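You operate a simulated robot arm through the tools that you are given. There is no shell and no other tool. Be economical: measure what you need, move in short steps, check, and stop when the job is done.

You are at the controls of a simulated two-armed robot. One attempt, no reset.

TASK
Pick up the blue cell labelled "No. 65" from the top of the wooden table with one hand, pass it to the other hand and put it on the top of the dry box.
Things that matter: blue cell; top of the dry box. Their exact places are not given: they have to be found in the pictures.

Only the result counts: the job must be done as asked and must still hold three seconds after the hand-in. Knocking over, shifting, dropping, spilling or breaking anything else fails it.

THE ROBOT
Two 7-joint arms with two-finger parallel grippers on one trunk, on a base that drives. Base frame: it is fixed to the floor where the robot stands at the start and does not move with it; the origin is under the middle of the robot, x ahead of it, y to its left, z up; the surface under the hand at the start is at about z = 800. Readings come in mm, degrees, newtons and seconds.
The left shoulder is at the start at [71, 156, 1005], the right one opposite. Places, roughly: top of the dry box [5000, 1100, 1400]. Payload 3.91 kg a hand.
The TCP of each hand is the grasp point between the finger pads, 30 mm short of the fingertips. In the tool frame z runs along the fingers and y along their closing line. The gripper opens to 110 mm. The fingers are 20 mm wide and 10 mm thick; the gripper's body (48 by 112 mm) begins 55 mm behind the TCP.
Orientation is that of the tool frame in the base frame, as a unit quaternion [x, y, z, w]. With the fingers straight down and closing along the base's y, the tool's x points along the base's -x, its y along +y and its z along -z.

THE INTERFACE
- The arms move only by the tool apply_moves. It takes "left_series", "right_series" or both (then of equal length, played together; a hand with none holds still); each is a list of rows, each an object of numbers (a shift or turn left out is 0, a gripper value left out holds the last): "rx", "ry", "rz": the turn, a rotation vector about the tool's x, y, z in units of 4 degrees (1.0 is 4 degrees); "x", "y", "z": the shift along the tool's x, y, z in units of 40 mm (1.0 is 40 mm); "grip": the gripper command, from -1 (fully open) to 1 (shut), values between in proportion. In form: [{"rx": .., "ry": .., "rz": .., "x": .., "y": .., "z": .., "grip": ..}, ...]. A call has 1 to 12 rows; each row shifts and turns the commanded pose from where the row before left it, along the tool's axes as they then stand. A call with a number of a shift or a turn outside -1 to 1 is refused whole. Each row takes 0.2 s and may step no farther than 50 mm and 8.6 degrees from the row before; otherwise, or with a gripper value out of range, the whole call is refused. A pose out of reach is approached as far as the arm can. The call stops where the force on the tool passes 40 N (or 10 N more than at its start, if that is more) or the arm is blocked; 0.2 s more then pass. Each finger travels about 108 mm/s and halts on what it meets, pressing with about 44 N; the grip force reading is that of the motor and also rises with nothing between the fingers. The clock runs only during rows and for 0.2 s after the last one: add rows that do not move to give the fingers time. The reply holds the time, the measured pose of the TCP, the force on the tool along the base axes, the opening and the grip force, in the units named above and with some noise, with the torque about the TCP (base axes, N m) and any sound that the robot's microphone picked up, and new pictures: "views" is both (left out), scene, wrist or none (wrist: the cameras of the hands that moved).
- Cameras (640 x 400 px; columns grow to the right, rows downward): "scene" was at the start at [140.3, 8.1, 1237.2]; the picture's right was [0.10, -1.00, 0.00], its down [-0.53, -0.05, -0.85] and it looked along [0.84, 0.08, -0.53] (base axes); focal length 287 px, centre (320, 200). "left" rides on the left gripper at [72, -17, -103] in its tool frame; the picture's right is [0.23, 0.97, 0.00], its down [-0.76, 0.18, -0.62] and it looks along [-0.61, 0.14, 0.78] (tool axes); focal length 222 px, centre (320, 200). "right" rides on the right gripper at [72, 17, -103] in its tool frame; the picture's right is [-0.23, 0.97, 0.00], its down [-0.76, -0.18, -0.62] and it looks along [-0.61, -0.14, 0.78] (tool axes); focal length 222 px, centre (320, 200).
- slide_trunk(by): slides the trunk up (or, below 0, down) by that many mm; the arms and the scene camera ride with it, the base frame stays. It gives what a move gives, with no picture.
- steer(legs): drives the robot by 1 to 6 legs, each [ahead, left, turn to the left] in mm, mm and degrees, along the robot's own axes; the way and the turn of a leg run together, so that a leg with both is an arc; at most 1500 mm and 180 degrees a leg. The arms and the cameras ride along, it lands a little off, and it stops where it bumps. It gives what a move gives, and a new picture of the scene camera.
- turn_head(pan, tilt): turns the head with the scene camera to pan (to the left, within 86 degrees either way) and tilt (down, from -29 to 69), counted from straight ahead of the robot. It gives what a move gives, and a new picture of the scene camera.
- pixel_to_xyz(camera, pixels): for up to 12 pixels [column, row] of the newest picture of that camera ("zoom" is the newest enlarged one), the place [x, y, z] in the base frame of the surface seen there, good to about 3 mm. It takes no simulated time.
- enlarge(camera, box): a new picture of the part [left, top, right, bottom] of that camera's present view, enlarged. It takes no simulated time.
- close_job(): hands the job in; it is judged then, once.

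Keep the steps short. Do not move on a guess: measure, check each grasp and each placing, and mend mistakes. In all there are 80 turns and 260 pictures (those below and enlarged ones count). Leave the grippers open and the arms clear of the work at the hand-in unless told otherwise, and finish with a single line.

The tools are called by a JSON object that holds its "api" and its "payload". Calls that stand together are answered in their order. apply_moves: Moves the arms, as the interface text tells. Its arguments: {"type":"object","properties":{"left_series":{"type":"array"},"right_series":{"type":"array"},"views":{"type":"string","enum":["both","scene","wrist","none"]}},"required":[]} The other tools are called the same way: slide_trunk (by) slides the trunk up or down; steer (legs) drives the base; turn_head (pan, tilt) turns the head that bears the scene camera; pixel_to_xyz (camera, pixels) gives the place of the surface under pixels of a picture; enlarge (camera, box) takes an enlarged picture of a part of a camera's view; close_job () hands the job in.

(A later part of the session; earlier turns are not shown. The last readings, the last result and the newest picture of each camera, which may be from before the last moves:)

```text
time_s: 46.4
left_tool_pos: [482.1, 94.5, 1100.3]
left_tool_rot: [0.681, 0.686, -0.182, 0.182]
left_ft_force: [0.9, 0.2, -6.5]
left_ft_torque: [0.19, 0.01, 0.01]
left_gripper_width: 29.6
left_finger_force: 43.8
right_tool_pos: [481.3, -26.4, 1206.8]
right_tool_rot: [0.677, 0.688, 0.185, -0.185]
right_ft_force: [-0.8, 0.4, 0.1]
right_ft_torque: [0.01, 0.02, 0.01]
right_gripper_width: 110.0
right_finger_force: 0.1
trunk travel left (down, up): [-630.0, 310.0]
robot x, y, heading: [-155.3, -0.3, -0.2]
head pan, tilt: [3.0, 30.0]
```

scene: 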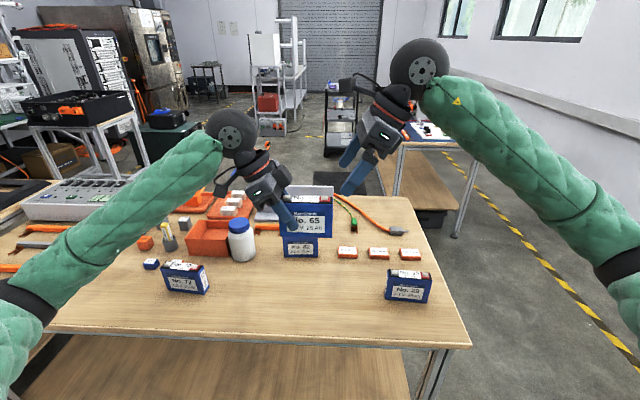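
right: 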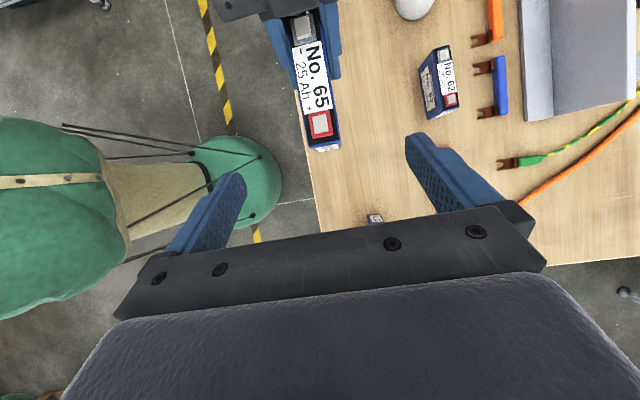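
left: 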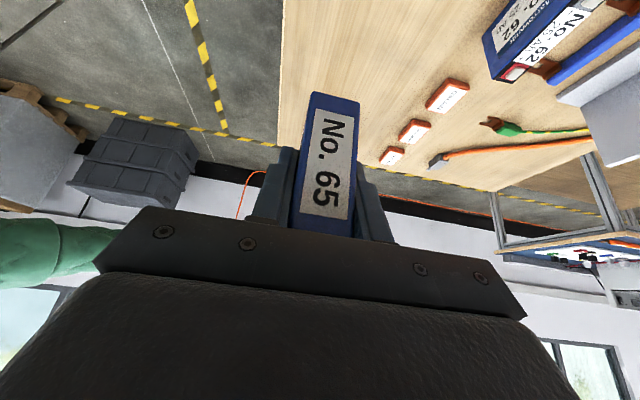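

Aligned: the cell sits between the open right fingers. I advance most of the way and check.

{"api": "apply_moves", "payload": {"right_series": [{"x": -0.0115, "z": 0.6}, {"x": -0.0115, "z": 0.6}, {"x": -0.0115, "z": 0.6}, {"x": -0.0115, "z": 0.6}], "views": "both"}}

{"api": "enlarge", "payload": {"camera": "scene", "box": [220, 100, 420, 225]}}

```text
time_s: 47.4
left_tool_pos: [480.7, 94.1, 1099.9]
left_tool_rot: [0.681, 0.686, -0.181, 0.181]
left_ft_force: [-0.1, -0.2, -5.0]
left_ft_torque: [0.16, -0.02, -0.03]
left_gripper_width: 30.0
left_finger_force: 44.2
right_tool_pos: [479.3, 18.7, 1121.6]
right_tool_rot: [0.676, 0.689, 0.185, -0.185]
right_ft_force: [0.4, -0.9, 0.0]
right_ft_torque: [-0.02, 0.05, -0.04]
right_gripper_width: 110.0
right_finger_force: 0.0
trunk travel left (down, up): [-630.0, 310.0]
robot x, y, heading: [-154.8, -0.1, -0.1]
head pan, tilt: [3.0, 30.0]
```

scene: 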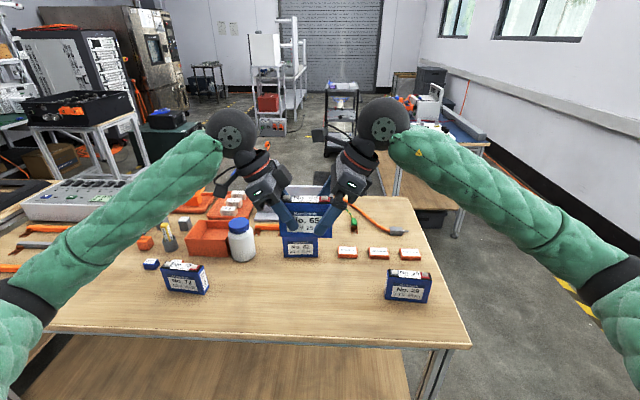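
right: 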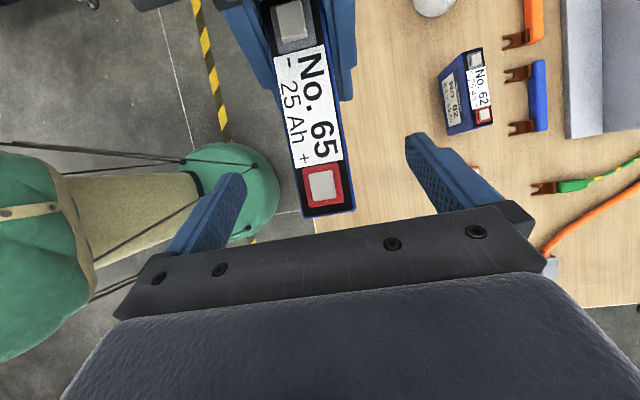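

```text
3.20 times, centred on (320, 162) of scene
```

zoom: 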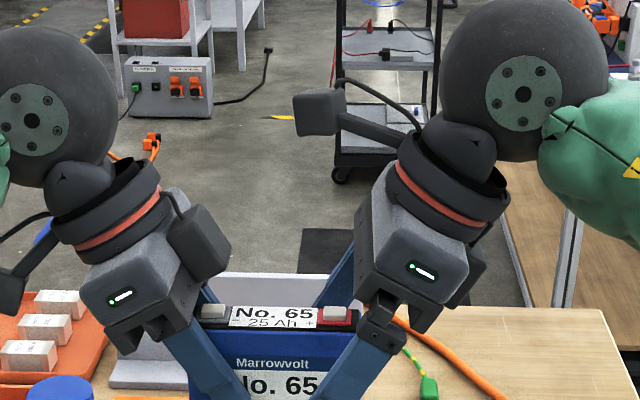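

Clearance between the hands is good. I advance the last 24 mm.

{"api": "apply_moves", "payload": {"right_series": [{"x": 0.015, "y": 0.015, "z": 0.306}, {"x": 0.015, "y": 0.015, "z": 0.306}, {}], "views": "wrist"}}

{"api": "enlarge", "payload": {"camera": "scene", "box": [240, 140, 400, 240]}}

```text
time_s: 48.2
left_tool_pos: [480.2, 94.0, 1100.4]
left_tool_rot: [0.682, 0.685, -0.182, 0.182]
left_ft_force: [-0.1, -0.2, -5.1]
left_ft_torque: [0.15, 0.02, 0.02]
left_gripper_width: 29.7
left_finger_force: 44.0
right_tool_pos: [479.3, 33.1, 1102.6]
right_tool_rot: [0.676, 0.689, 0.185, -0.185]
right_ft_force: [-0.8, -0.2, 0.3]
right_ft_torque: [0.0, 0.0, -0.03]
right_gripper_width: 110.3
right_finger_force: 0.0
trunk travel left (down, up): [-630.0, 310.0]
robot x, y, heading: [-154.2, 1.6, 0.1]
head pan, tilt: [3.0, 30.0]
```

right: 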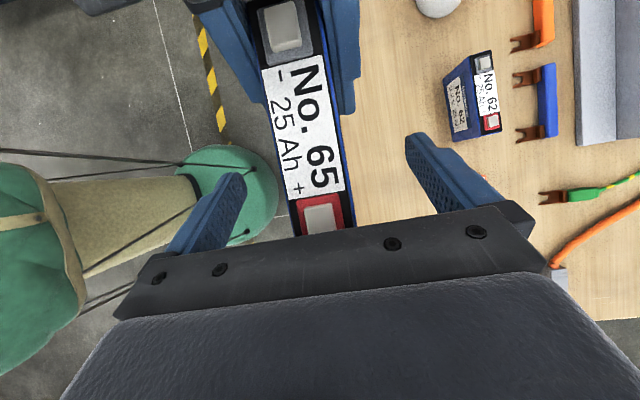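

```text
4.00 times, centred on (320, 190) of scene
```

zoom: 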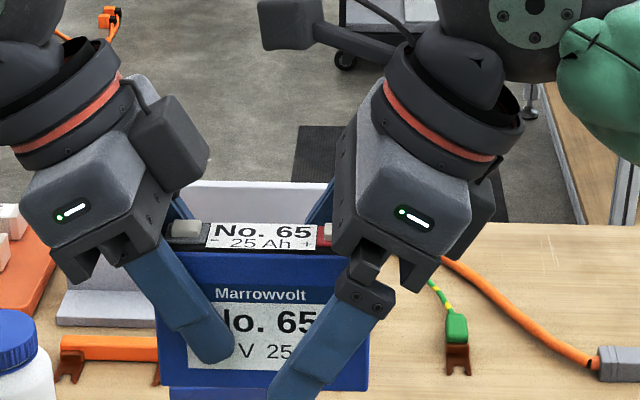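

Positioned well and the terminal clears the gripper body. I close the right gripper while the left holds.

{"api": "apply_moves", "payload": {"right_series": [{"grip": 1}, {"grip": 1}, {"grip": 1}, {"grip": 1}, {"grip": 1}], "views": "wrist"}}

```text
time_s: 49.4
left_tool_pos: [480.8, 94.4, 1101.0]
left_tool_rot: [0.682, 0.685, -0.182, 0.181]
left_ft_force: [-32.5, -1.2, -2.6]
left_ft_torque: [0.07, -0.13, -0.59]
left_gripper_width: 29.8
left_finger_force: 44.2
right_tool_pos: [479.9, 31.1, 1103.8]
right_tool_rot: [0.677, 0.688, 0.185, -0.185]
right_ft_force: [32.8, 1.4, -0.1]
right_ft_torque: [-0.14, 0.02, -1.39]
right_gripper_width: 30.1
right_finger_force: 43.8
trunk travel left (down, up): [-630.0, 310.0]
robot x, y, heading: [-150.9, -1.0, -0.2]
head pan, tilt: [3.0, 30.0]
```

right: 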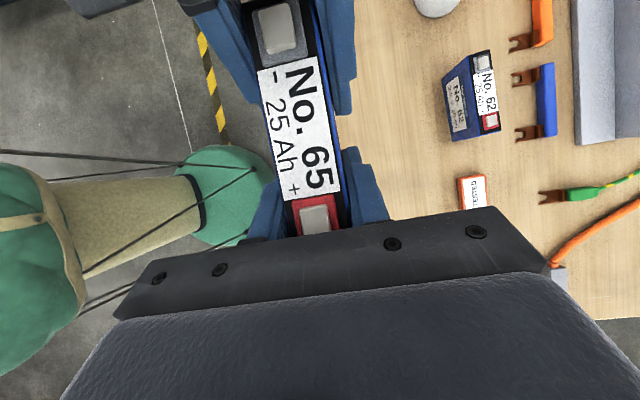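

Both hands hold the cell with a 33 N sideways preload in x. I shift the right hand slightly in +x to relieve it.

{"api": "apply_moves", "payload": {"right_series": [{"y": 0.03}, {"y": 0.03}], "views": "none"}}

```text
time_s: 50.0
left_tool_pos: [480.4, 93.8, 1100.9]
left_tool_rot: [0.68, 0.686, -0.182, 0.182]
left_ft_force: [-18.2, -5.7, -3.9]
left_ft_torque: [0.53, 0.39, -0.13]
left_gripper_width: 29.8
left_finger_force: 44.4
right_tool_pos: [481.6, 31.6, 1102.7]
right_tool_rot: [0.677, 0.688, 0.185, -0.186]
right_ft_force: [17.6, 5.5, 0.4]
right_ft_torque: [-0.51, -0.47, -0.99]
right_gripper_width: 30.2
right_finger_force: 43.7
trunk travel left (down, up): [-630.0, 310.0]
robot x, y, heading: [-153.7, -1.3, -0.0]
head pan, tilt: [3.0, 30.0]
```

{"api": "apply_moves", "payload": {"right_series": [{"y": 0.03}, {"y": 0.03}], "views": "none"}}

```text
time_s: 50.6
left_tool_pos: [482.5, 94.4, 1100.5]
left_tool_rot: [0.679, 0.687, -0.181, 0.183]
left_ft_force: [20.4, -1.0, -9.3]
left_ft_torque: [0.04, -0.4, 1.41]
left_gripper_width: 30.0
left_finger_force: 44.1
right_tool_pos: [484.5, 33.6, 1102.5]
right_tool_rot: [0.676, 0.689, 0.185, -0.187]
right_ft_force: [-19.9, 1.5, 3.6]
right_ft_torque: [0.44, 0.48, -0.12]
right_gripper_width: 29.9
right_finger_force: 44.1
trunk travel left (down, up): [-630.0, 310.0]
robot x, y, heading: [-151.9, 2.4, -0.3]
head pan, tilt: [3.0, 30.0]
```

Slightly overshot, so I go back 1.2 mm, then open the left gripper.

{"api": "apply_moves", "payload": {"right_series": [{"y": -0.03}, {}], "views": "none"}}

{"api": "apply_moves", "payload": {"left_series": [{"grip": -1}, {"grip": -1}, {"grip": -1}, {"grip": -1}], "views": "both"}}

```text
time_s: 51.2
left_tool_pos: [481.9, 94.2, 1100.4]
left_tool_rot: [0.68, 0.686, -0.181, 0.183]
left_ft_force: [32.1, 2.2, -13.4]
left_ft_torque: [0.02, -1.01, 1.57]
left_gripper_width: 29.9
left_finger_force: 43.7
right_tool_pos: [483.0, 32.0, 1102.1]
right_tool_rot: [0.675, 0.689, 0.184, -0.186]
right_ft_force: [-31.9, -2.2, 8.8]
right_ft_torque: [0.67, 1.03, 0.45]
right_gripper_width: 30.1
right_finger_force: 43.7
trunk travel left (down, up): [-630.0, 310.0]
robot x, y, heading: [-159.0, 1.8, -0.3]
head pan, tilt: [3.0, 30.0]
```

```text
time_s: 52.2
left_tool_pos: [481.1, 94.2, 1099.6]
left_tool_rot: [0.681, 0.686, -0.181, 0.182]
left_ft_force: [-0.2, -0.5, 0.4]
left_ft_torque: [-0.02, 0.0, 0.01]
left_gripper_width: 110.0
left_finger_force: 0.1
right_tool_pos: [484.9, 33.1, 1101.4]
right_tool_rot: [0.676, 0.689, 0.184, -0.185]
right_ft_force: [0.5, 0.1, -0.4]
right_ft_torque: [-0.14, 0.0, -0.01]
right_gripper_width: 29.9
right_finger_force: 44.0
trunk travel left (down, up): [-630.0, 310.0]
robot x, y, heading: [-154.8, 0.0, -0.4]
head pan, tilt: [3.0, 30.0]
```

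scene: 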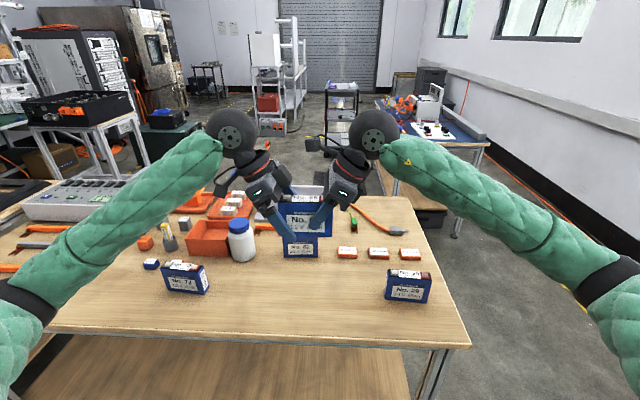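
left: 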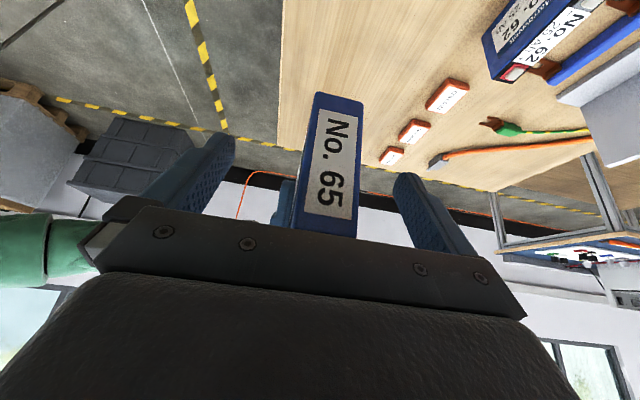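

The left is released and the right holds. I retract the left hand along its axis.

{"api": "apply_moves", "payload": {"left_series": [{"z": -0.6}, {"z": -0.8}, {"z": -0.8}, {"z": -0.8}, {"z": -0.8}], "views": "scene"}}

{"api": "enlarge", "payload": {"camera": "scene", "box": [220, 120, 420, 245]}}

```text
time_s: 53.4
left_tool_pos: [481.7, 170.9, 1233.0]
left_tool_rot: [0.68, 0.686, -0.182, 0.182]
left_ft_force: [0.1, 0.2, -0.5]
left_ft_torque: [-0.02, -0.02, 0.01]
left_gripper_width: 110.2
left_finger_force: 0.1
right_tool_pos: [483.4, 31.3, 1102.0]
right_tool_rot: [0.676, 0.689, 0.184, -0.184]
right_ft_force: [-0.1, 0.1, -0.7]
right_ft_torque: [-0.14, -0.02, 0.05]
right_gripper_width: 29.9
right_finger_force: 43.9
trunk travel left (down, up): [-630.0, 310.0]
robot x, y, heading: [-152.3, -1.0, -0.3]
head pan, tilt: [3.0, 30.0]
```

scene: 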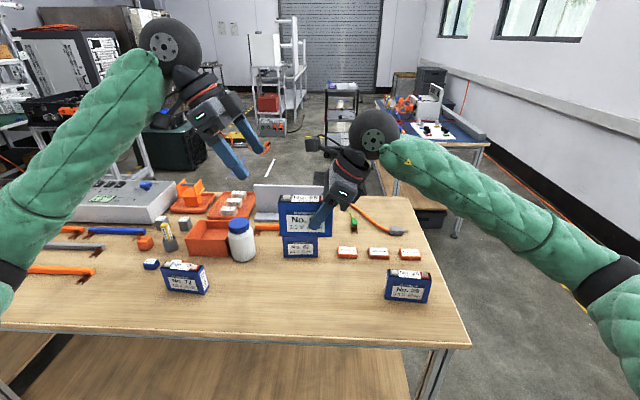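

```text
3.20 times, centred on (320, 182) of scene
```

zoom: 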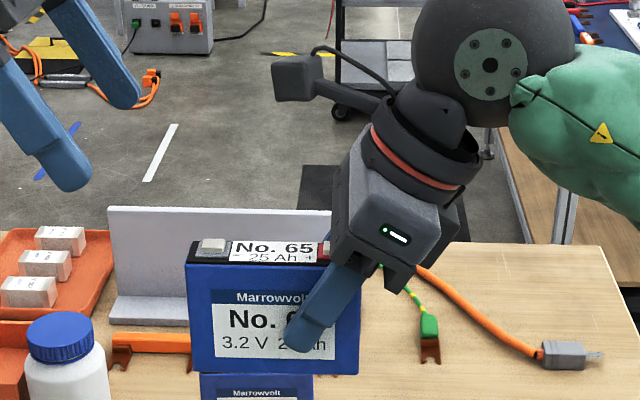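

The right hand holds the cell level. I measure it relative to the right TCP and look at the surroundings for a route to the dry box, which is likely the white box on the stand near (265,45).

{"api": "pixel_to_xyz", "payload": {"camera": "zoom", "pixels": [[192, 275], [354, 285], [195, 365], [352, 368], [192, 246], [230, 355], [200, 262]]}}

{"api": "enlarge", "payload": {"camera": "scene", "box": [200, 0, 360, 100]}}

{"api": "pixel_to_xyz", "payload": {"camera": "scene", "pixels": [[265, 45], [265, 80], [262, 35], [340, 90], [325, 150], [420, 210], [440, 330], [470, 345], [395, 195], [465, 240], [385, 110], [272, 140]]}}

```text
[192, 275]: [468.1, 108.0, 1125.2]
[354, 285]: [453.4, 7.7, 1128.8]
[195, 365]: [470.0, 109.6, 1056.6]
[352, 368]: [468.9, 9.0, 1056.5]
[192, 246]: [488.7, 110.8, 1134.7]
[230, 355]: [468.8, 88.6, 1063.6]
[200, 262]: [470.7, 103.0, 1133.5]
```

```text
4.00 times, centred on (280, 50) of scene
```

zoom: 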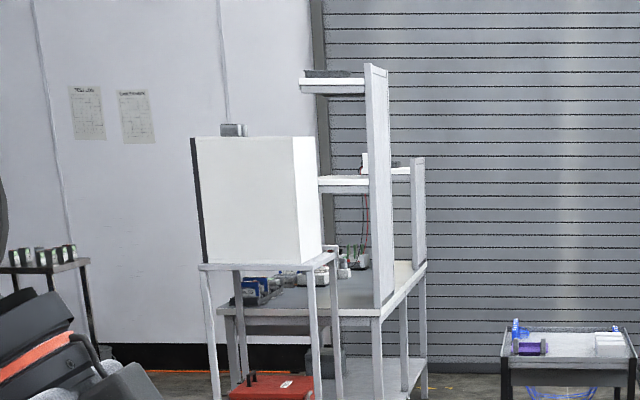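

```text
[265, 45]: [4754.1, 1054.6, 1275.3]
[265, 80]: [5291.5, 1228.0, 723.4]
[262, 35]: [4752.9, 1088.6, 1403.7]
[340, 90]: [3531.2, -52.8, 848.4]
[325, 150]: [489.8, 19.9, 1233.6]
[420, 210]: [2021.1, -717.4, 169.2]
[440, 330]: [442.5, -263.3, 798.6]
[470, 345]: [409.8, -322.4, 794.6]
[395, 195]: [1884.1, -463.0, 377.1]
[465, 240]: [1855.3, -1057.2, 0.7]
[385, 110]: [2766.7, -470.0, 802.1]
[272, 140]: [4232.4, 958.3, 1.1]
```

The dry box is the white cabinet: front face x≈4753, top z≈1404, y≈900–1250. The cell sits with its bottom ~52 mm below the right TCP. I raise the trunk fully so the arms clear all benches, then survey the floor.

{"api": "slide_trunk", "payload": {"by": 300}}

{"api": "turn_head", "payload": {"pan": -25, "tilt": 40}}

```text
time_s: 56.4
left_tool_pos: [483.3, 170.0, 1532.4]
left_tool_rot: [0.681, 0.685, -0.182, 0.182]
left_ft_force: [-0.5, 0.1, 0.9]
left_ft_torque: [0.0, -0.01, -0.01]
left_gripper_width: 109.9
left_finger_force: 0.0
right_tool_pos: [483.3, 32.1, 1401.2]
right_tool_rot: [0.676, 0.689, 0.184, -0.185]
right_ft_force: [0.2, -0.3, -5.3]
right_ft_torque: [-0.13, 0.0, -0.04]
right_gripper_width: 30.0
right_finger_force: 43.9
trunk travel left (down, up): [-930.0, 10.0]
robot x, y, heading: [-155.6, -3.7, 0.1]
head pan, tilt: [3.0, 30.0]
```

```text
time_s: 57.3
left_tool_pos: [482.7, 169.7, 1532.7]
left_tool_rot: [0.681, 0.685, -0.183, 0.182]
left_ft_force: [1.0, 0.1, 0.3]
left_ft_torque: [0.01, 0.0, -0.02]
left_gripper_width: 110.0
left_finger_force: 0.0
right_tool_pos: [485.1, 32.5, 1403.0]
right_tool_rot: [0.677, 0.688, 0.184, -0.185]
right_ft_force: [-0.4, 0.3, -5.2]
right_ft_torque: [-0.11, -0.01, 0.01]
right_gripper_width: 29.7
right_finger_force: 43.9
trunk travel left (down, up): [-930.0, 10.0]
robot x, y, heading: [-156.1, -2.7, -0.1]
head pan, tilt: [-25.0, 40.0]
```

scene: 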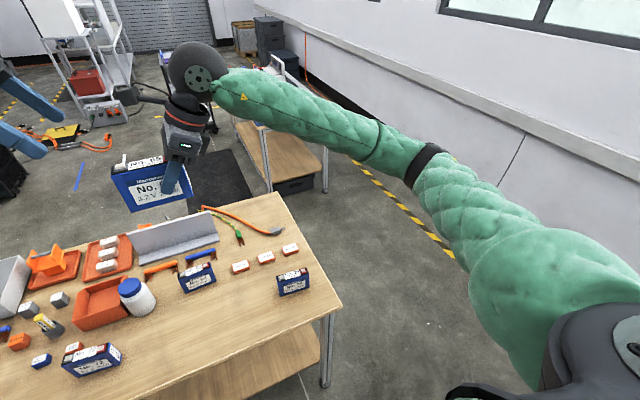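

I measure the table corners, bench legs and wall line to plan the route around the right side.

{"api": "pixel_to_xyz", "payload": {"camera": "scene", "pixels": [[338, 300], [277, 194], [325, 383], [268, 190], [325, 188], [240, 120], [450, 255], [440, 225], [400, 300], [235, 175], [265, 85], [300, 190]]}}

{"api": "turn_head", "payload": {"pan": 8, "tilt": 25}}

```text
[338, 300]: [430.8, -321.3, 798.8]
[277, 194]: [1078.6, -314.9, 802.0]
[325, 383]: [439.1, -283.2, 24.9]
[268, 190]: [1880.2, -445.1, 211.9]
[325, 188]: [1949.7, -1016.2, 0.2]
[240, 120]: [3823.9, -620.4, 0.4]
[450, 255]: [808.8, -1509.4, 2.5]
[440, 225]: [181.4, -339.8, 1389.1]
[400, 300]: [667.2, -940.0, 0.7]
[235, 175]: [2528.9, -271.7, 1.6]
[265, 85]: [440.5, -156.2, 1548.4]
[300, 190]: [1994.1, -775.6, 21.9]
```

```text
time_s: 58.3
left_tool_pos: [482.2, 169.4, 1532.9]
left_tool_rot: [0.68, 0.686, -0.182, 0.182]
left_ft_force: [-0.2, 0.4, -0.1]
left_ft_torque: [-0.01, 0.04, -0.04]
left_gripper_width: 109.9
left_finger_force: 0.0
right_tool_pos: [483.9, 32.8, 1402.0]
right_tool_rot: [0.676, 0.689, 0.184, -0.186]
right_ft_force: [1.3, 0.0, -5.4]
right_ft_torque: [-0.15, -0.03, 0.02]
right_gripper_width: 29.9
right_finger_force: 43.8
trunk travel left (down, up): [-930.0, 10.0]
robot x, y, heading: [-155.0, 2.5, -0.0]
head pan, tilt: [8.0, 25.0]
```

scene: 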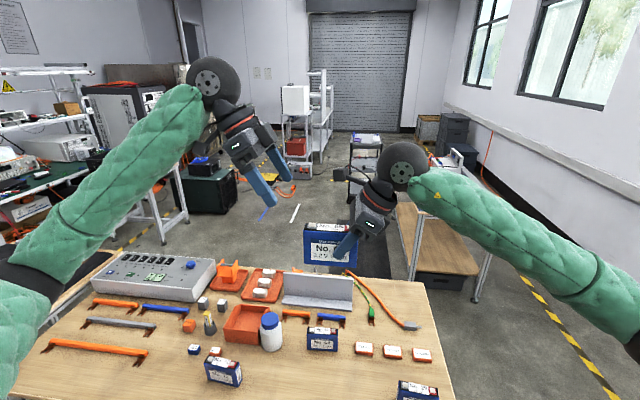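

The gap between the table's back corner (1080,−315) and the bench corner (1850,−445) is about 780 mm. I look down to gauge my own base size.

{"api": "turn_head", "payload": {"pan": -80, "tilt": 69}}

{"api": "turn_head", "payload": {"pan": 0, "tilt": 69}}

{"api": "turn_head", "payload": {"pan": 50, "tilt": 35}}

```text
time_s: 59.9
left_tool_pos: [483.4, 170.7, 1533.6]
left_tool_rot: [0.681, 0.686, -0.182, 0.181]
left_ft_force: [-0.4, 0.0, -0.4]
left_ft_torque: [0.0, 0.01, -0.05]
left_gripper_width: 110.1
left_finger_force: 0.1
right_tool_pos: [484.7, 32.4, 1403.2]
right_tool_rot: [0.676, 0.689, 0.185, -0.185]
right_ft_force: [0.2, 0.8, -5.0]
right_ft_torque: [-0.12, -0.02, 0.02]
right_gripper_width: 29.8
right_finger_force: 44.4
trunk travel left (down, up): [-930.0, 10.0]
robot x, y, heading: [-153.9, 1.6, -0.1]
head pan, tilt: [-80.0, 68.8]
```

scene: 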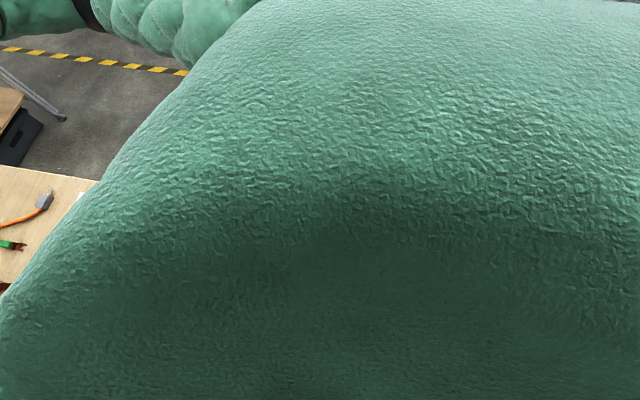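

```text
time_s: 61.4
left_tool_pos: [482.4, 169.2, 1532.4]
left_tool_rot: [0.681, 0.686, -0.182, 0.182]
left_ft_force: [-0.4, 0.1, 0.0]
left_ft_torque: [0.01, 0.01, 0.02]
left_gripper_width: 110.2
left_finger_force: 0.1
right_tool_pos: [483.4, 32.6, 1403.0]
right_tool_rot: [0.676, 0.688, 0.184, -0.186]
right_ft_force: [0.5, -0.7, -6.3]
right_ft_torque: [-0.2, 0.02, -0.01]
right_gripper_width: 30.0
right_finger_force: 44.0
trunk travel left (down, up): [-930.0, 10.0]
robot x, y, heading: [-153.7, 1.3, -0.2]
head pan, tilt: [0.0, 68.8]
```

scene: 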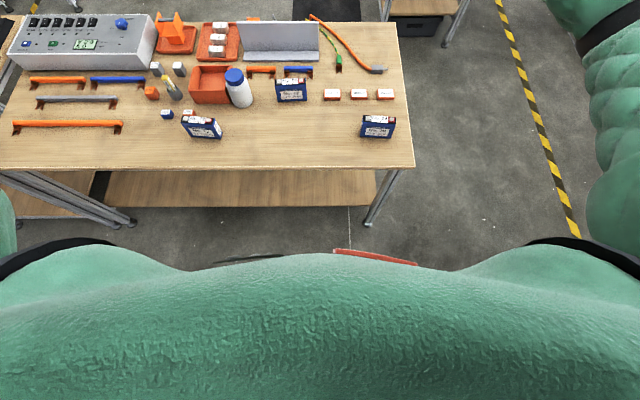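

```text
time_s: 62.6
left_tool_pos: [482.3, 168.7, 1531.8]
left_tool_rot: [0.68, 0.686, -0.182, 0.182]
left_ft_force: [0.1, -0.3, 0.7]
left_ft_torque: [0.02, -0.03, -0.02]
left_gripper_width: 109.9
left_finger_force: 0.0
right_tool_pos: [484.6, 32.0, 1401.8]
right_tool_rot: [0.676, 0.688, 0.184, -0.186]
right_ft_force: [-0.5, -0.5, -5.7]
right_ft_torque: [-0.14, 0.03, 0.0]
right_gripper_width: 29.9
right_finger_force: 43.6
trunk travel left (down, up): [-930.0, 10.0]
robot x, y, heading: [-159.0, -2.7, -0.0]
head pan, tilt: [50.0, 35.0]
```

scene: 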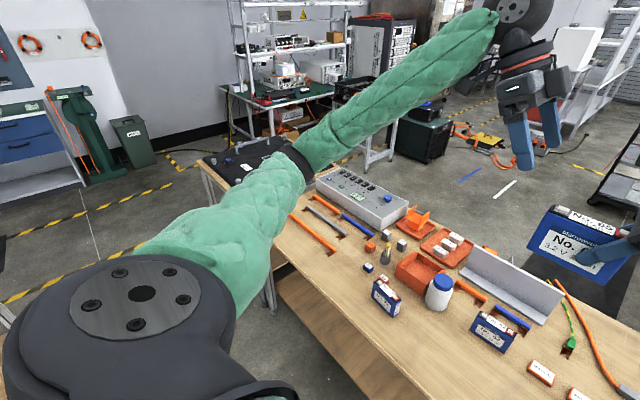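

A red-edged part of my base shows at (375,255) when looking down. I measure its extent.

{"api": "turn_head", "payload": {"pan": 0, "tilt": 69}}

{"api": "pixel_to_xyz", "payload": {"camera": "scene", "pixels": [[340, 251], [375, 256], [412, 264], [215, 262], [240, 259], [270, 255], [330, 250], [418, 266], [420, 250], [500, 250], [180, 262]]}}

{"api": "enlarge", "payload": {"camera": "scene", "box": [160, 200, 480, 400]}}

```text
time_s: 63.8
left_tool_pos: [481.9, 169.8, 1532.6]
left_tool_rot: [0.681, 0.686, -0.182, 0.182]
left_ft_force: [0.4, 0.0, -0.8]
left_ft_torque: [-0.01, 0.02, 0.03]
left_gripper_width: 109.7
left_finger_force: 0.0
right_tool_pos: [484.6, 31.8, 1402.3]
right_tool_rot: [0.676, 0.689, 0.185, -0.185]
right_ft_force: [-0.2, -0.5, -5.0]
right_ft_torque: [-0.17, -0.03, 0.0]
right_gripper_width: 29.9
right_finger_force: 43.7
trunk travel left (down, up): [-930.0, 10.0]
robot x, y, heading: [-159.0, -0.7, -0.2]
head pan, tilt: [0.0, 68.8]
```

scene: 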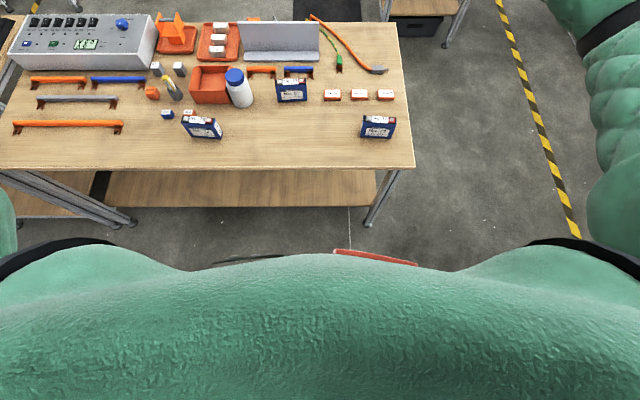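

```text
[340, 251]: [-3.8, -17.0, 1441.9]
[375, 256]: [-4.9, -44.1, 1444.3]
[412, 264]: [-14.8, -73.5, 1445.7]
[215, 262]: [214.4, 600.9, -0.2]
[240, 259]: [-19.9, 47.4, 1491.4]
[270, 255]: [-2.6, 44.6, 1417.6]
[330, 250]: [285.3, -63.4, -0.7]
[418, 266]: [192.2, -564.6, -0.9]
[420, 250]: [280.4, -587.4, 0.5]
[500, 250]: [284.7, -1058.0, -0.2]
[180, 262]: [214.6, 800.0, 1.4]
```

```text
2.00 times, centred on (320, 300) of scene
```

zoom: 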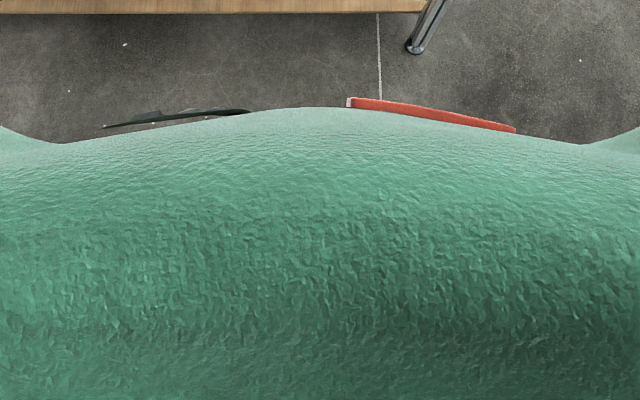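

Those edges are only part of the chest, so the base front reaches less than 440 mm ahead. I check the right side for obstacles before strafing.

{"api": "turn_head", "payload": {"pan": -70, "tilt": 25}}

```text
time_s: 65.2
left_tool_pos: [482.6, 169.6, 1532.5]
left_tool_rot: [0.681, 0.686, -0.181, 0.182]
left_ft_force: [0.8, -0.2, 0.0]
left_ft_torque: [0.03, 0.05, 0.02]
left_gripper_width: 110.0
left_finger_force: 0.0
right_tool_pos: [483.9, 31.8, 1402.2]
right_tool_rot: [0.676, 0.689, 0.184, -0.185]
right_ft_force: [-0.4, 1.0, -5.3]
right_ft_torque: [-0.15, 0.03, -0.02]
right_gripper_width: 29.8
right_finger_force: 43.6
trunk travel left (down, up): [-930.0, 10.0]
robot x, y, heading: [-150.8, 3.2, -0.1]
head pan, tilt: [-70.0, 25.0]
```

scene: 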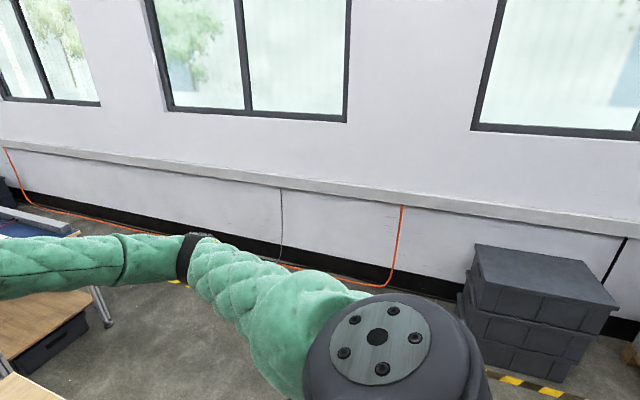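

{"api": "pixel_to_xyz", "payload": {"camera": "scene", "pixels": [[470, 300], [480, 345], [540, 380], [250, 257], [135, 300], [60, 230], [100, 320], [200, 330], [475, 250], [280, 190]]}}

```text
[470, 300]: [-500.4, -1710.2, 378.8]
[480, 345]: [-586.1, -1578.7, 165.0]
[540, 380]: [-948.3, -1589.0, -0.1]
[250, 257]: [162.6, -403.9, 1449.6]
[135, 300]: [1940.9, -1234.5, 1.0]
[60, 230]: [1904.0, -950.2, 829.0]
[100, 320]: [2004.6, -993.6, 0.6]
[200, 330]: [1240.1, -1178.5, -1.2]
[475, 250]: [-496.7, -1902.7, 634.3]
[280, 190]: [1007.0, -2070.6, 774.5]
```

The floor is clear on the right (wall at y≈−2070, crates only at x<−500). Route: strafe right 1100, ahead 1150, then turn left 90° so the base goes through the gap lengthwise.

{"api": "steer", "payload": {"legs": [[0, -1100, 0], [1150, 0, 0], [0, 0, 90]]}}

{"api": "turn_head", "payload": {"pan": -10, "tilt": 45}}

```text
time_s: 80.1
left_tool_pos: [793.1, -458.2, 1533.4]
left_tool_rot: [-0.018, 0.966, 0.004, 0.257]
left_ft_force: [-0.5, -0.5, 0.5]
left_ft_torque: [0.01, 0.02, 0.02]
left_gripper_width: 110.2
left_finger_force: 0.1
right_tool_pos: [930.3, -451.4, 1401.7]
right_tool_rot: [-0.022, 0.965, -0.004, -0.261]
right_ft_force: [0.2, 0.2, -5.4]
right_ft_torque: [0.0, -0.16, -0.01]
right_gripper_width: 30.0
right_finger_force: 43.8
trunk travel left (down, up): [-930.0, 10.0]
robot x, y, heading: [980.6, -1094.1, 91.6]
head pan, tilt: [-70.0, 25.0]
```

scene: 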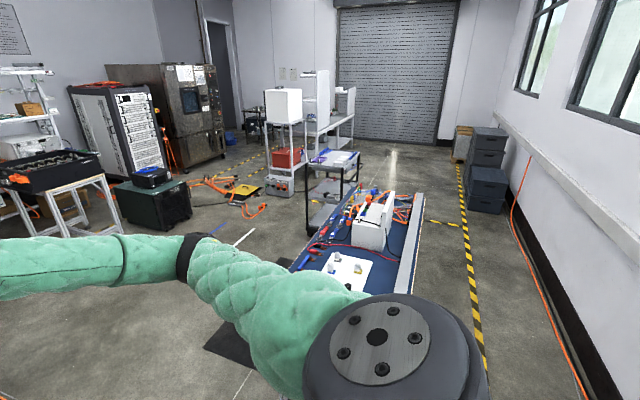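

```text
time_s: 81.4
left_tool_pos: [792.3, -457.0, 1533.9]
left_tool_rot: [-0.017, 0.966, 0.004, 0.257]
left_ft_force: [0.2, 0.0, 0.2]
left_ft_torque: [0.0, -0.01, 0.01]
left_gripper_width: 110.1
left_finger_force: 0.0
right_tool_pos: [930.9, -451.0, 1401.7]
right_tool_rot: [-0.023, 0.965, -0.005, -0.26]
right_ft_force: [0.2, 0.1, -6.0]
right_ft_torque: [-0.01, -0.15, -0.04]
right_gripper_width: 30.0
right_finger_force: 43.8
trunk travel left (down, up): [-930.0, 10.0]
robot x, y, heading: [981.3, -1095.3, 91.5]
head pan, tilt: [-10.0, 45.0]
```

scene: 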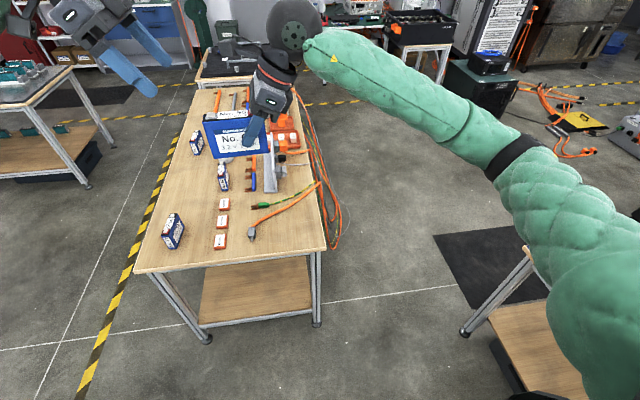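

Orange cables hang down behind the table and shrink the gap. I measure these and the bench leg.

{"api": "pixel_to_xyz", "payload": {"camera": "scene", "pixels": [[333, 240], [342, 215], [335, 175], [325, 150], [318, 323], [466, 333], [525, 255], [490, 290], [440, 235], [505, 225], [440, 60], [400, 130]]}}

```text
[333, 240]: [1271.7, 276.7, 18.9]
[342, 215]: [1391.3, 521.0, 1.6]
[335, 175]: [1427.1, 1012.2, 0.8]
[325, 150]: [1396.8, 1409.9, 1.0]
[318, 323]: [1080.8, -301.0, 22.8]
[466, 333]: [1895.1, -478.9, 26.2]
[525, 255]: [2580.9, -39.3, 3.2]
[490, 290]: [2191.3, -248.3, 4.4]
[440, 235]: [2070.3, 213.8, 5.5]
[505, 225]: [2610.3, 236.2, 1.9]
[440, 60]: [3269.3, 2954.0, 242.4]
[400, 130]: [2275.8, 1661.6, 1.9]
```

The gap is 1080→1895 at y≈−300…−480, and past it the floor cables reach x≈1430. I square the heading and line up at x≈1478 just before the gap, then check.

{"api": "steer", "payload": {"legs": [[0, 0, -1.5], [0, -495, 0], [250, 0, 0]]}}

```text
time_s: 86.0
left_tool_pos: [1284.9, -202.6, 1533.4]
left_tool_rot: [-0.014, 0.966, 0.004, 0.257]
left_ft_force: [0.7, 0.1, -0.2]
left_ft_torque: [0.0, 0.01, -0.01]
left_gripper_width: 110.3
left_finger_force: 0.1
right_tool_pos: [1422.6, -198.3, 1403.4]
right_tool_rot: [-0.019, 0.965, -0.003, -0.261]
right_ft_force: [0.5, -0.3, -5.6]
right_ft_torque: [0.02, -0.14, 0.0]
right_gripper_width: 29.9
right_finger_force: 43.8
trunk travel left (down, up): [-930.0, 10.0]
robot x, y, heading: [1466.6, -838.0, 91.3]
head pan, tilt: [-10.0, 45.0]
```

scene: 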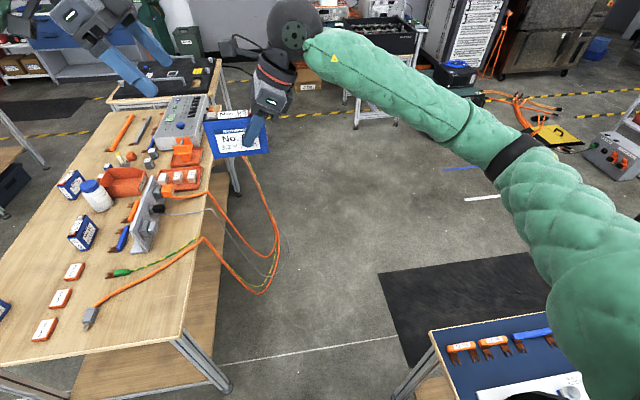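

{"api": "pixel_to_xyz", "payload": {"camera": "scene", "pixels": [[436, 338], [445, 375], [402, 395], [183, 325], [225, 390], [265, 290], [440, 330], [185, 335]]}}

```text
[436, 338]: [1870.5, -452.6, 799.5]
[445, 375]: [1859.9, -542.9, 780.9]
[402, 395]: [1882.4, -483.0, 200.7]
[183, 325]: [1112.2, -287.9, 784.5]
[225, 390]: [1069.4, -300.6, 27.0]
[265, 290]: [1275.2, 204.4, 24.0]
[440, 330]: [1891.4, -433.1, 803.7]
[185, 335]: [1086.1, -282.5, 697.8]
```

Gap x from ≈1085 to ≈1865; I'm at 1467. I correct the heading and pass through centrally, then veer toward +x clear of the cables.

{"api": "steer", "payload": {"legs": [[0, -8, -1.3], [420, 0, 0], [320, -40, 0]]}}

```text
time_s: 90.8
left_tool_pos: [1353.0, 551.6, 1533.3]
left_tool_rot: [0.0, 0.966, 0.0, 0.257]
left_ft_force: [0.4, -0.2, 0.4]
left_ft_torque: [-0.01, 0.02, -0.01]
left_gripper_width: 110.1
left_finger_force: 0.2
right_tool_pos: [1489.0, 553.1, 1403.5]
right_tool_rot: [-0.007, 0.965, 0.0, -0.261]
right_ft_force: [-1.1, -0.1, -5.4]
right_ft_torque: [0.0, -0.15, 0.0]
right_gripper_width: 29.9
right_finger_force: 43.6
trunk travel left (down, up): [-930.0, 10.0]
robot x, y, heading: [1516.3, -86.4, 89.7]
head pan, tilt: [-10.0, 45.0]
```

scene: 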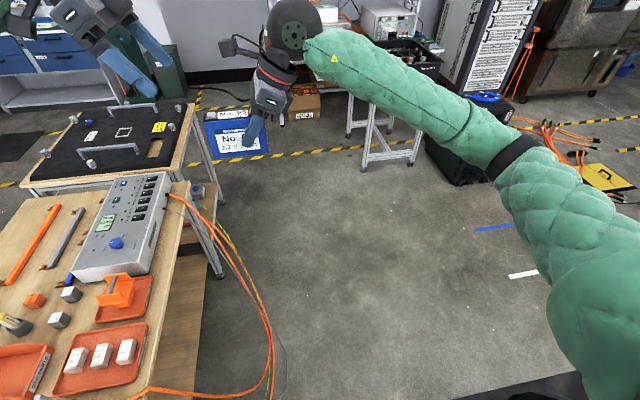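

Through the gap. I move diagonally away, then turn back to face +x and look ahead.

{"api": "steer", "payload": {"legs": [[280, -420, 0], [0, 0, -90]]}}

{"api": "turn_head", "payload": {"pan": 12, "tilt": 32}}

```text
time_s: 97.6
left_tool_pos: [2588.1, 357.6, 1532.8]
left_tool_rot: [0.684, 0.682, -0.183, 0.181]
left_ft_force: [-0.8, 0.1, 0.3]
left_ft_torque: [0.02, 0.03, -0.01]
left_gripper_width: 109.7
left_finger_force: 0.0
right_tool_pos: [2589.3, 221.0, 1401.3]
right_tool_rot: [0.68, 0.685, 0.185, -0.185]
right_ft_force: [-0.1, 0.8, -5.7]
right_ft_torque: [-0.18, -0.05, 0.03]
right_gripper_width: 29.9
right_finger_force: 43.9
trunk travel left (down, up): [-930.0, 10.0]
robot x, y, heading: [1952.1, 191.7, -0.6]
head pan, tilt: [-10.0, 45.0]
```

scene: 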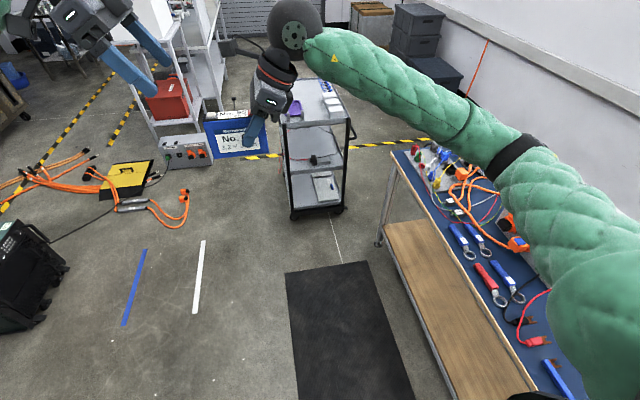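

```text
time_s: 98.5
left_tool_pos: [2587.6, 357.7, 1532.1]
left_tool_rot: [0.683, 0.683, -0.183, 0.182]
left_ft_force: [-0.3, -0.8, -0.7]
left_ft_torque: [0.01, 0.01, -0.01]
left_gripper_width: 110.0
left_finger_force: 0.0
right_tool_pos: [2589.6, 218.9, 1401.2]
right_tool_rot: [0.679, 0.686, 0.184, -0.185]
right_ft_force: [-0.2, 0.2, -5.7]
right_ft_torque: [-0.19, -0.05, 0.01]
right_gripper_width: 29.8
right_finger_force: 44.0
trunk travel left (down, up): [-930.0, 10.0]
robot x, y, heading: [1946.7, 192.0, -0.4]
head pan, tilt: [12.0, 32.0]
```

scene: 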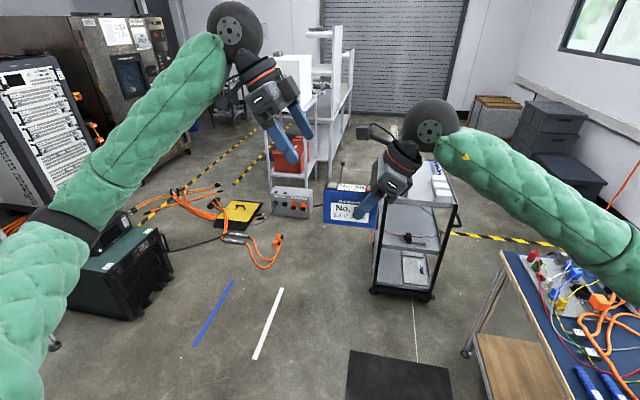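

Now facing +x. I measure the floor obstacles between here and the dry box: cables, power unit, stand legs and cart.

{"api": "pixel_to_xyz", "payload": {"camera": "scene", "pixels": [[279, 240], [265, 265], [293, 215], [272, 215], [311, 220], [268, 185], [325, 185], [372, 292], [432, 300], [378, 200], [295, 70], [310, 95]]}}

{"api": "enlarge", "payload": {"camera": "scene", "box": [200, 20, 440, 300]}}

```text
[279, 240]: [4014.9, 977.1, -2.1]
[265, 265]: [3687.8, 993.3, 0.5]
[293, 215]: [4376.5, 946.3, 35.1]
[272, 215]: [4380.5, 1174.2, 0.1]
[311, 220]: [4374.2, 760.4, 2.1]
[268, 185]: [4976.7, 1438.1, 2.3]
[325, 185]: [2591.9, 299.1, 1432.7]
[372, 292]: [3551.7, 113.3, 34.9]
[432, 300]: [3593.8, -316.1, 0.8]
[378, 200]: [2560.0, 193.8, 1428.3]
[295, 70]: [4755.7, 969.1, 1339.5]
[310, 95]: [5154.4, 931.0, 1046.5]
```

```text
1.43 times, centred on (320, 160) of scene
```

zoom: 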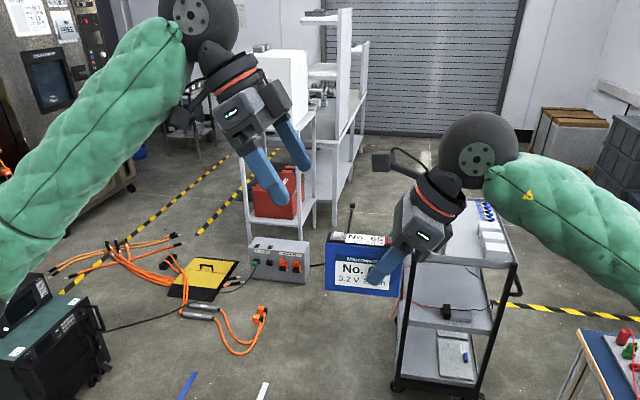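

The dry box front is at x≈4755 and its right side at y≈930. A power unit and cables block the floor directly in front, so I'll approach from its front-right, passing between the cart (y≤113) and cables (y≥960). First I advance to (3250, 540).

{"api": "steer", "payload": {"legs": [[1300, 350, 0.5]]}}

{"api": "turn_head", "payload": {"pan": 12, "tilt": 40}}

```text
time_s: 105.2
left_tool_pos: [3892.1, 704.8, 1534.1]
left_tool_rot: [0.68, 0.686, -0.181, 0.183]
left_ft_force: [0.7, -0.3, 0.2]
left_ft_torque: [0.01, -0.01, 0.0]
left_gripper_width: 109.9
left_finger_force: 0.0
right_tool_pos: [3893.4, 568.0, 1401.2]
right_tool_rot: [0.676, 0.689, 0.185, -0.185]
right_ft_force: [0.0, -0.8, -5.1]
right_ft_torque: [-0.13, 0.0, 0.01]
right_gripper_width: 30.0
right_finger_force: 43.5
trunk travel left (down, up): [-930.0, 10.0]
robot x, y, heading: [3253.8, 537.8, -0.2]
head pan, tilt: [12.0, 32.0]
```

scene: 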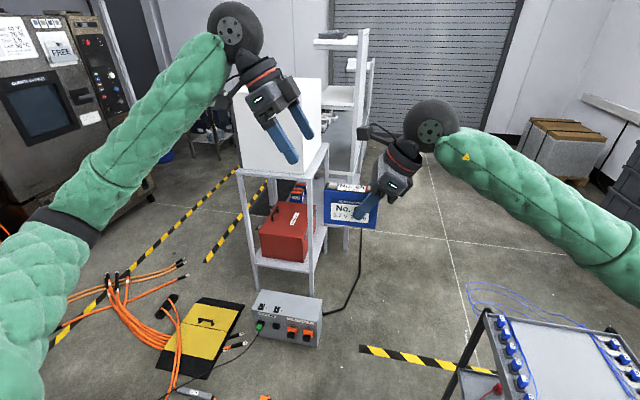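

```text
time_s: 105.9
left_tool_pos: [3892.5, 705.6, 1532.8]
left_tool_rot: [0.68, 0.687, -0.181, 0.183]
left_ft_force: [-0.2, 0.9, -0.6]
left_ft_torque: [-0.01, -0.01, 0.02]
left_gripper_width: 110.1
left_finger_force: 0.0
right_tool_pos: [3894.8, 566.6, 1401.3]
right_tool_rot: [0.676, 0.689, 0.184, -0.185]
right_ft_force: [0.7, 0.1, -5.5]
right_ft_torque: [-0.18, 0.0, 0.01]
right_gripper_width: 29.8
right_finger_force: 43.9
trunk travel left (down, up): [-930.0, 10.0]
robot x, y, heading: [3251.1, 534.9, 0.4]
head pan, tilt: [12.0, 40.0]
```

scene: 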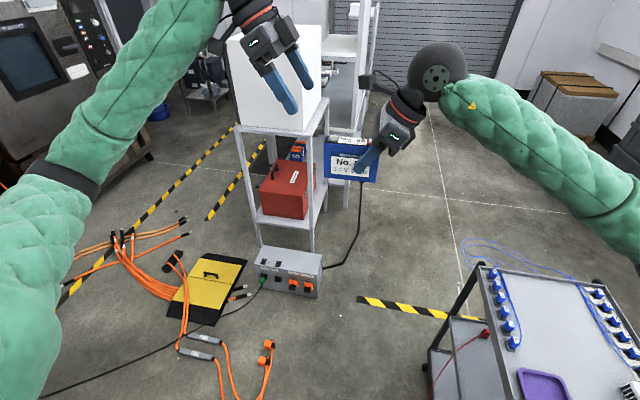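

{"api": "pixel_to_xyz", "payload": {"camera": "scene", "pixels": [[340, 264], [354, 240], [360, 210], [311, 248], [319, 296], [346, 205], [468, 272], [432, 375], [460, 320], [267, 360], [440, 250], [262, 243]]}}

{"api": "turn_head", "payload": {"pan": -5, "tilt": 25}}

```text
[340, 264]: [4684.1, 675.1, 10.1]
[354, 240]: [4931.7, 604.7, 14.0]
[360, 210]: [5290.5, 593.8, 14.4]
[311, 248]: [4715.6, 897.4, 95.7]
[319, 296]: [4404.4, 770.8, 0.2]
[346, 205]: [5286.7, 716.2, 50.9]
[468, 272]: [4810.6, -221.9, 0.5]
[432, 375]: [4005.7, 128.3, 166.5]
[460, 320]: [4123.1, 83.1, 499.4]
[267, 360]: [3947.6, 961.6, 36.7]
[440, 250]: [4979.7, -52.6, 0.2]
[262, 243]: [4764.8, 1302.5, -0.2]
```

```text
time_s: 106.7
left_tool_pos: [3891.4, 705.6, 1532.9]
left_tool_rot: [0.68, 0.687, -0.181, 0.183]
left_ft_force: [0.1, -0.1, 0.1]
left_ft_torque: [0.02, -0.01, 0.0]
left_gripper_width: 109.7
left_finger_force: 0.1
right_tool_pos: [3893.5, 567.7, 1402.6]
right_tool_rot: [0.676, 0.689, 0.184, -0.185]
right_ft_force: [-0.1, -0.1, -4.8]
right_ft_torque: [-0.15, -0.05, 0.01]
right_gripper_width: 30.0
right_finger_force: 43.5
trunk travel left (down, up): [-930.0, 10.0]
robot x, y, heading: [3258.4, 535.4, -0.1]
head pan, tilt: [-5.0, 25.0]
```

scene: 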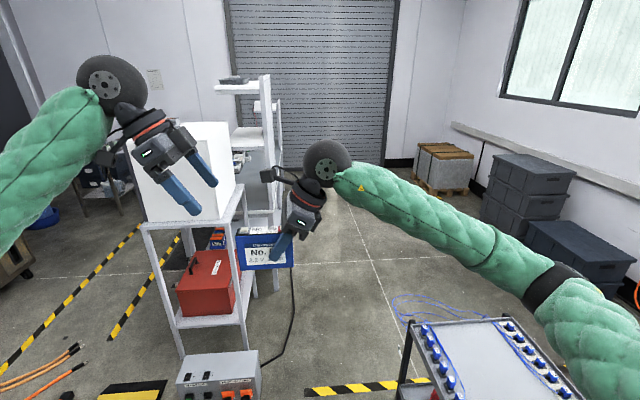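

My base size matters for the gap between the cart and the power unit. The right wrist camera looks down past my body, so I use it to measure the base, and also measure the cart in the scene picture.

{"api": "pixel_to_xyz", "payload": {"camera": "scene", "pixels": [[409, 322], [400, 380], [420, 325], [505, 320], [260, 395], [258, 352], [285, 345], [292, 300]]}}

{"api": "enlarge", "payload": {"camera": "right", "box": [0, 80, 320, 280]}}

```text
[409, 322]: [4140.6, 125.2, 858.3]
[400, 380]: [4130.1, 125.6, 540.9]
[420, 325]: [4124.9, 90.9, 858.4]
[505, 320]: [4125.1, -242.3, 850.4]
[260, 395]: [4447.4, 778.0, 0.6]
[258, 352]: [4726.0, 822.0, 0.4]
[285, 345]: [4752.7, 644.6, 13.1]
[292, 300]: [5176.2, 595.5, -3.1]
```

```text
2.00 times, centred on (160, 180) of right
```

zoom: 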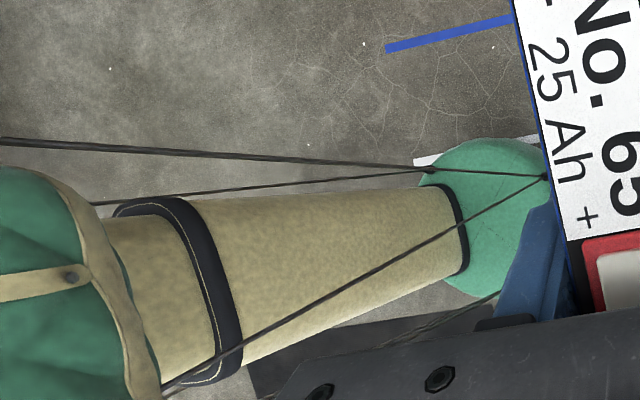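

{"api": "pixel_to_xyz", "payload": {"camera": "zoom", "pixels": [[540, 170], [545, 185], [500, 142], [455, 280], [470, 293], [440, 165], [510, 220], [200, 210], [460, 145], [440, 200], [350, 140], [60, 220]]}}

```text
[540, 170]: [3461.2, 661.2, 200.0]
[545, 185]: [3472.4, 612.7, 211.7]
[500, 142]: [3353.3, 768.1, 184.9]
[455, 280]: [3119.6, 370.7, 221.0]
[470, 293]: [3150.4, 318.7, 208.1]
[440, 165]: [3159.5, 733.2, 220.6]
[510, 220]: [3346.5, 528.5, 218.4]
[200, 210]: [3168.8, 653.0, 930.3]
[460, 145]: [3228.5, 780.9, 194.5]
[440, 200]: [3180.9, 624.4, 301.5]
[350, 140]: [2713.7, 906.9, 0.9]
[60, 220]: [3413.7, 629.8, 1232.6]
```

The base is a disc of only ~250 mm radius, so all gaps are ample. I raise the right hand 120 mm (cell bottom ≈1470, above the 1404 top), then turn left 60°.

{"api": "apply_moves", "payload": {"right_series": [{"x": 0.3, "z": -0.52}, {"x": 0.3, "z": -0.52}, {"x": 0.3, "z": -0.52}, {"x": 0.3, "z": -0.52}, {"x": 0.3, "z": -0.52}], "views": "none"}}

{"api": "steer", "payload": {"legs": [[0, 0, 60]]}}

```text
time_s: 107.9
left_tool_pos: [3891.9, 705.4, 1533.2]
left_tool_rot: [0.68, 0.686, -0.181, 0.183]
left_ft_force: [0.1, 0.1, -0.1]
left_ft_torque: [0.0, -0.04, -0.01]
left_gripper_width: 110.0
left_finger_force: 0.0
right_tool_pos: [3891.6, 568.7, 1522.5]
right_tool_rot: [0.676, 0.689, 0.184, -0.185]
right_ft_force: [0.1, 0.6, -5.5]
right_ft_torque: [-0.14, 0.0, -0.01]
right_gripper_width: 29.8
right_finger_force: 44.3
trunk travel left (down, up): [-930.0, 10.0]
robot x, y, heading: [3254.6, 531.2, 0.3]
head pan, tilt: [-5.0, 25.0]
```

```text
time_s: 111.0
left_tool_pos: [3414.1, 1174.8, 1534.4]
left_tool_rot: [0.238, 0.936, -0.064, 0.25]
left_ft_force: [-0.6, -1.0, 0.2]
left_ft_torque: [0.01, 0.01, -0.04]
left_gripper_width: 109.9
left_finger_force: 0.0
right_tool_pos: [3535.3, 1110.5, 1521.0]
right_tool_rot: [0.233, 0.937, 0.065, -0.253]
right_ft_force: [-0.3, 0.0, -6.1]
right_ft_torque: [-0.11, -0.15, -0.02]
right_gripper_width: 30.0
right_finger_force: 44.3
trunk travel left (down, up): [-930.0, 10.0]
robot x, y, heading: [3254.8, 534.9, 61.1]
head pan, tilt: [-5.0, 25.0]
```

scene: 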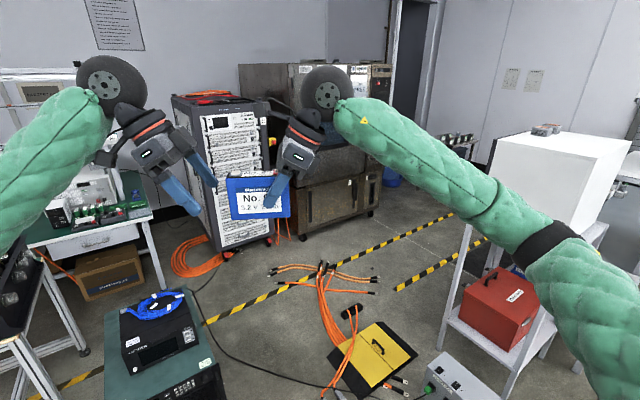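

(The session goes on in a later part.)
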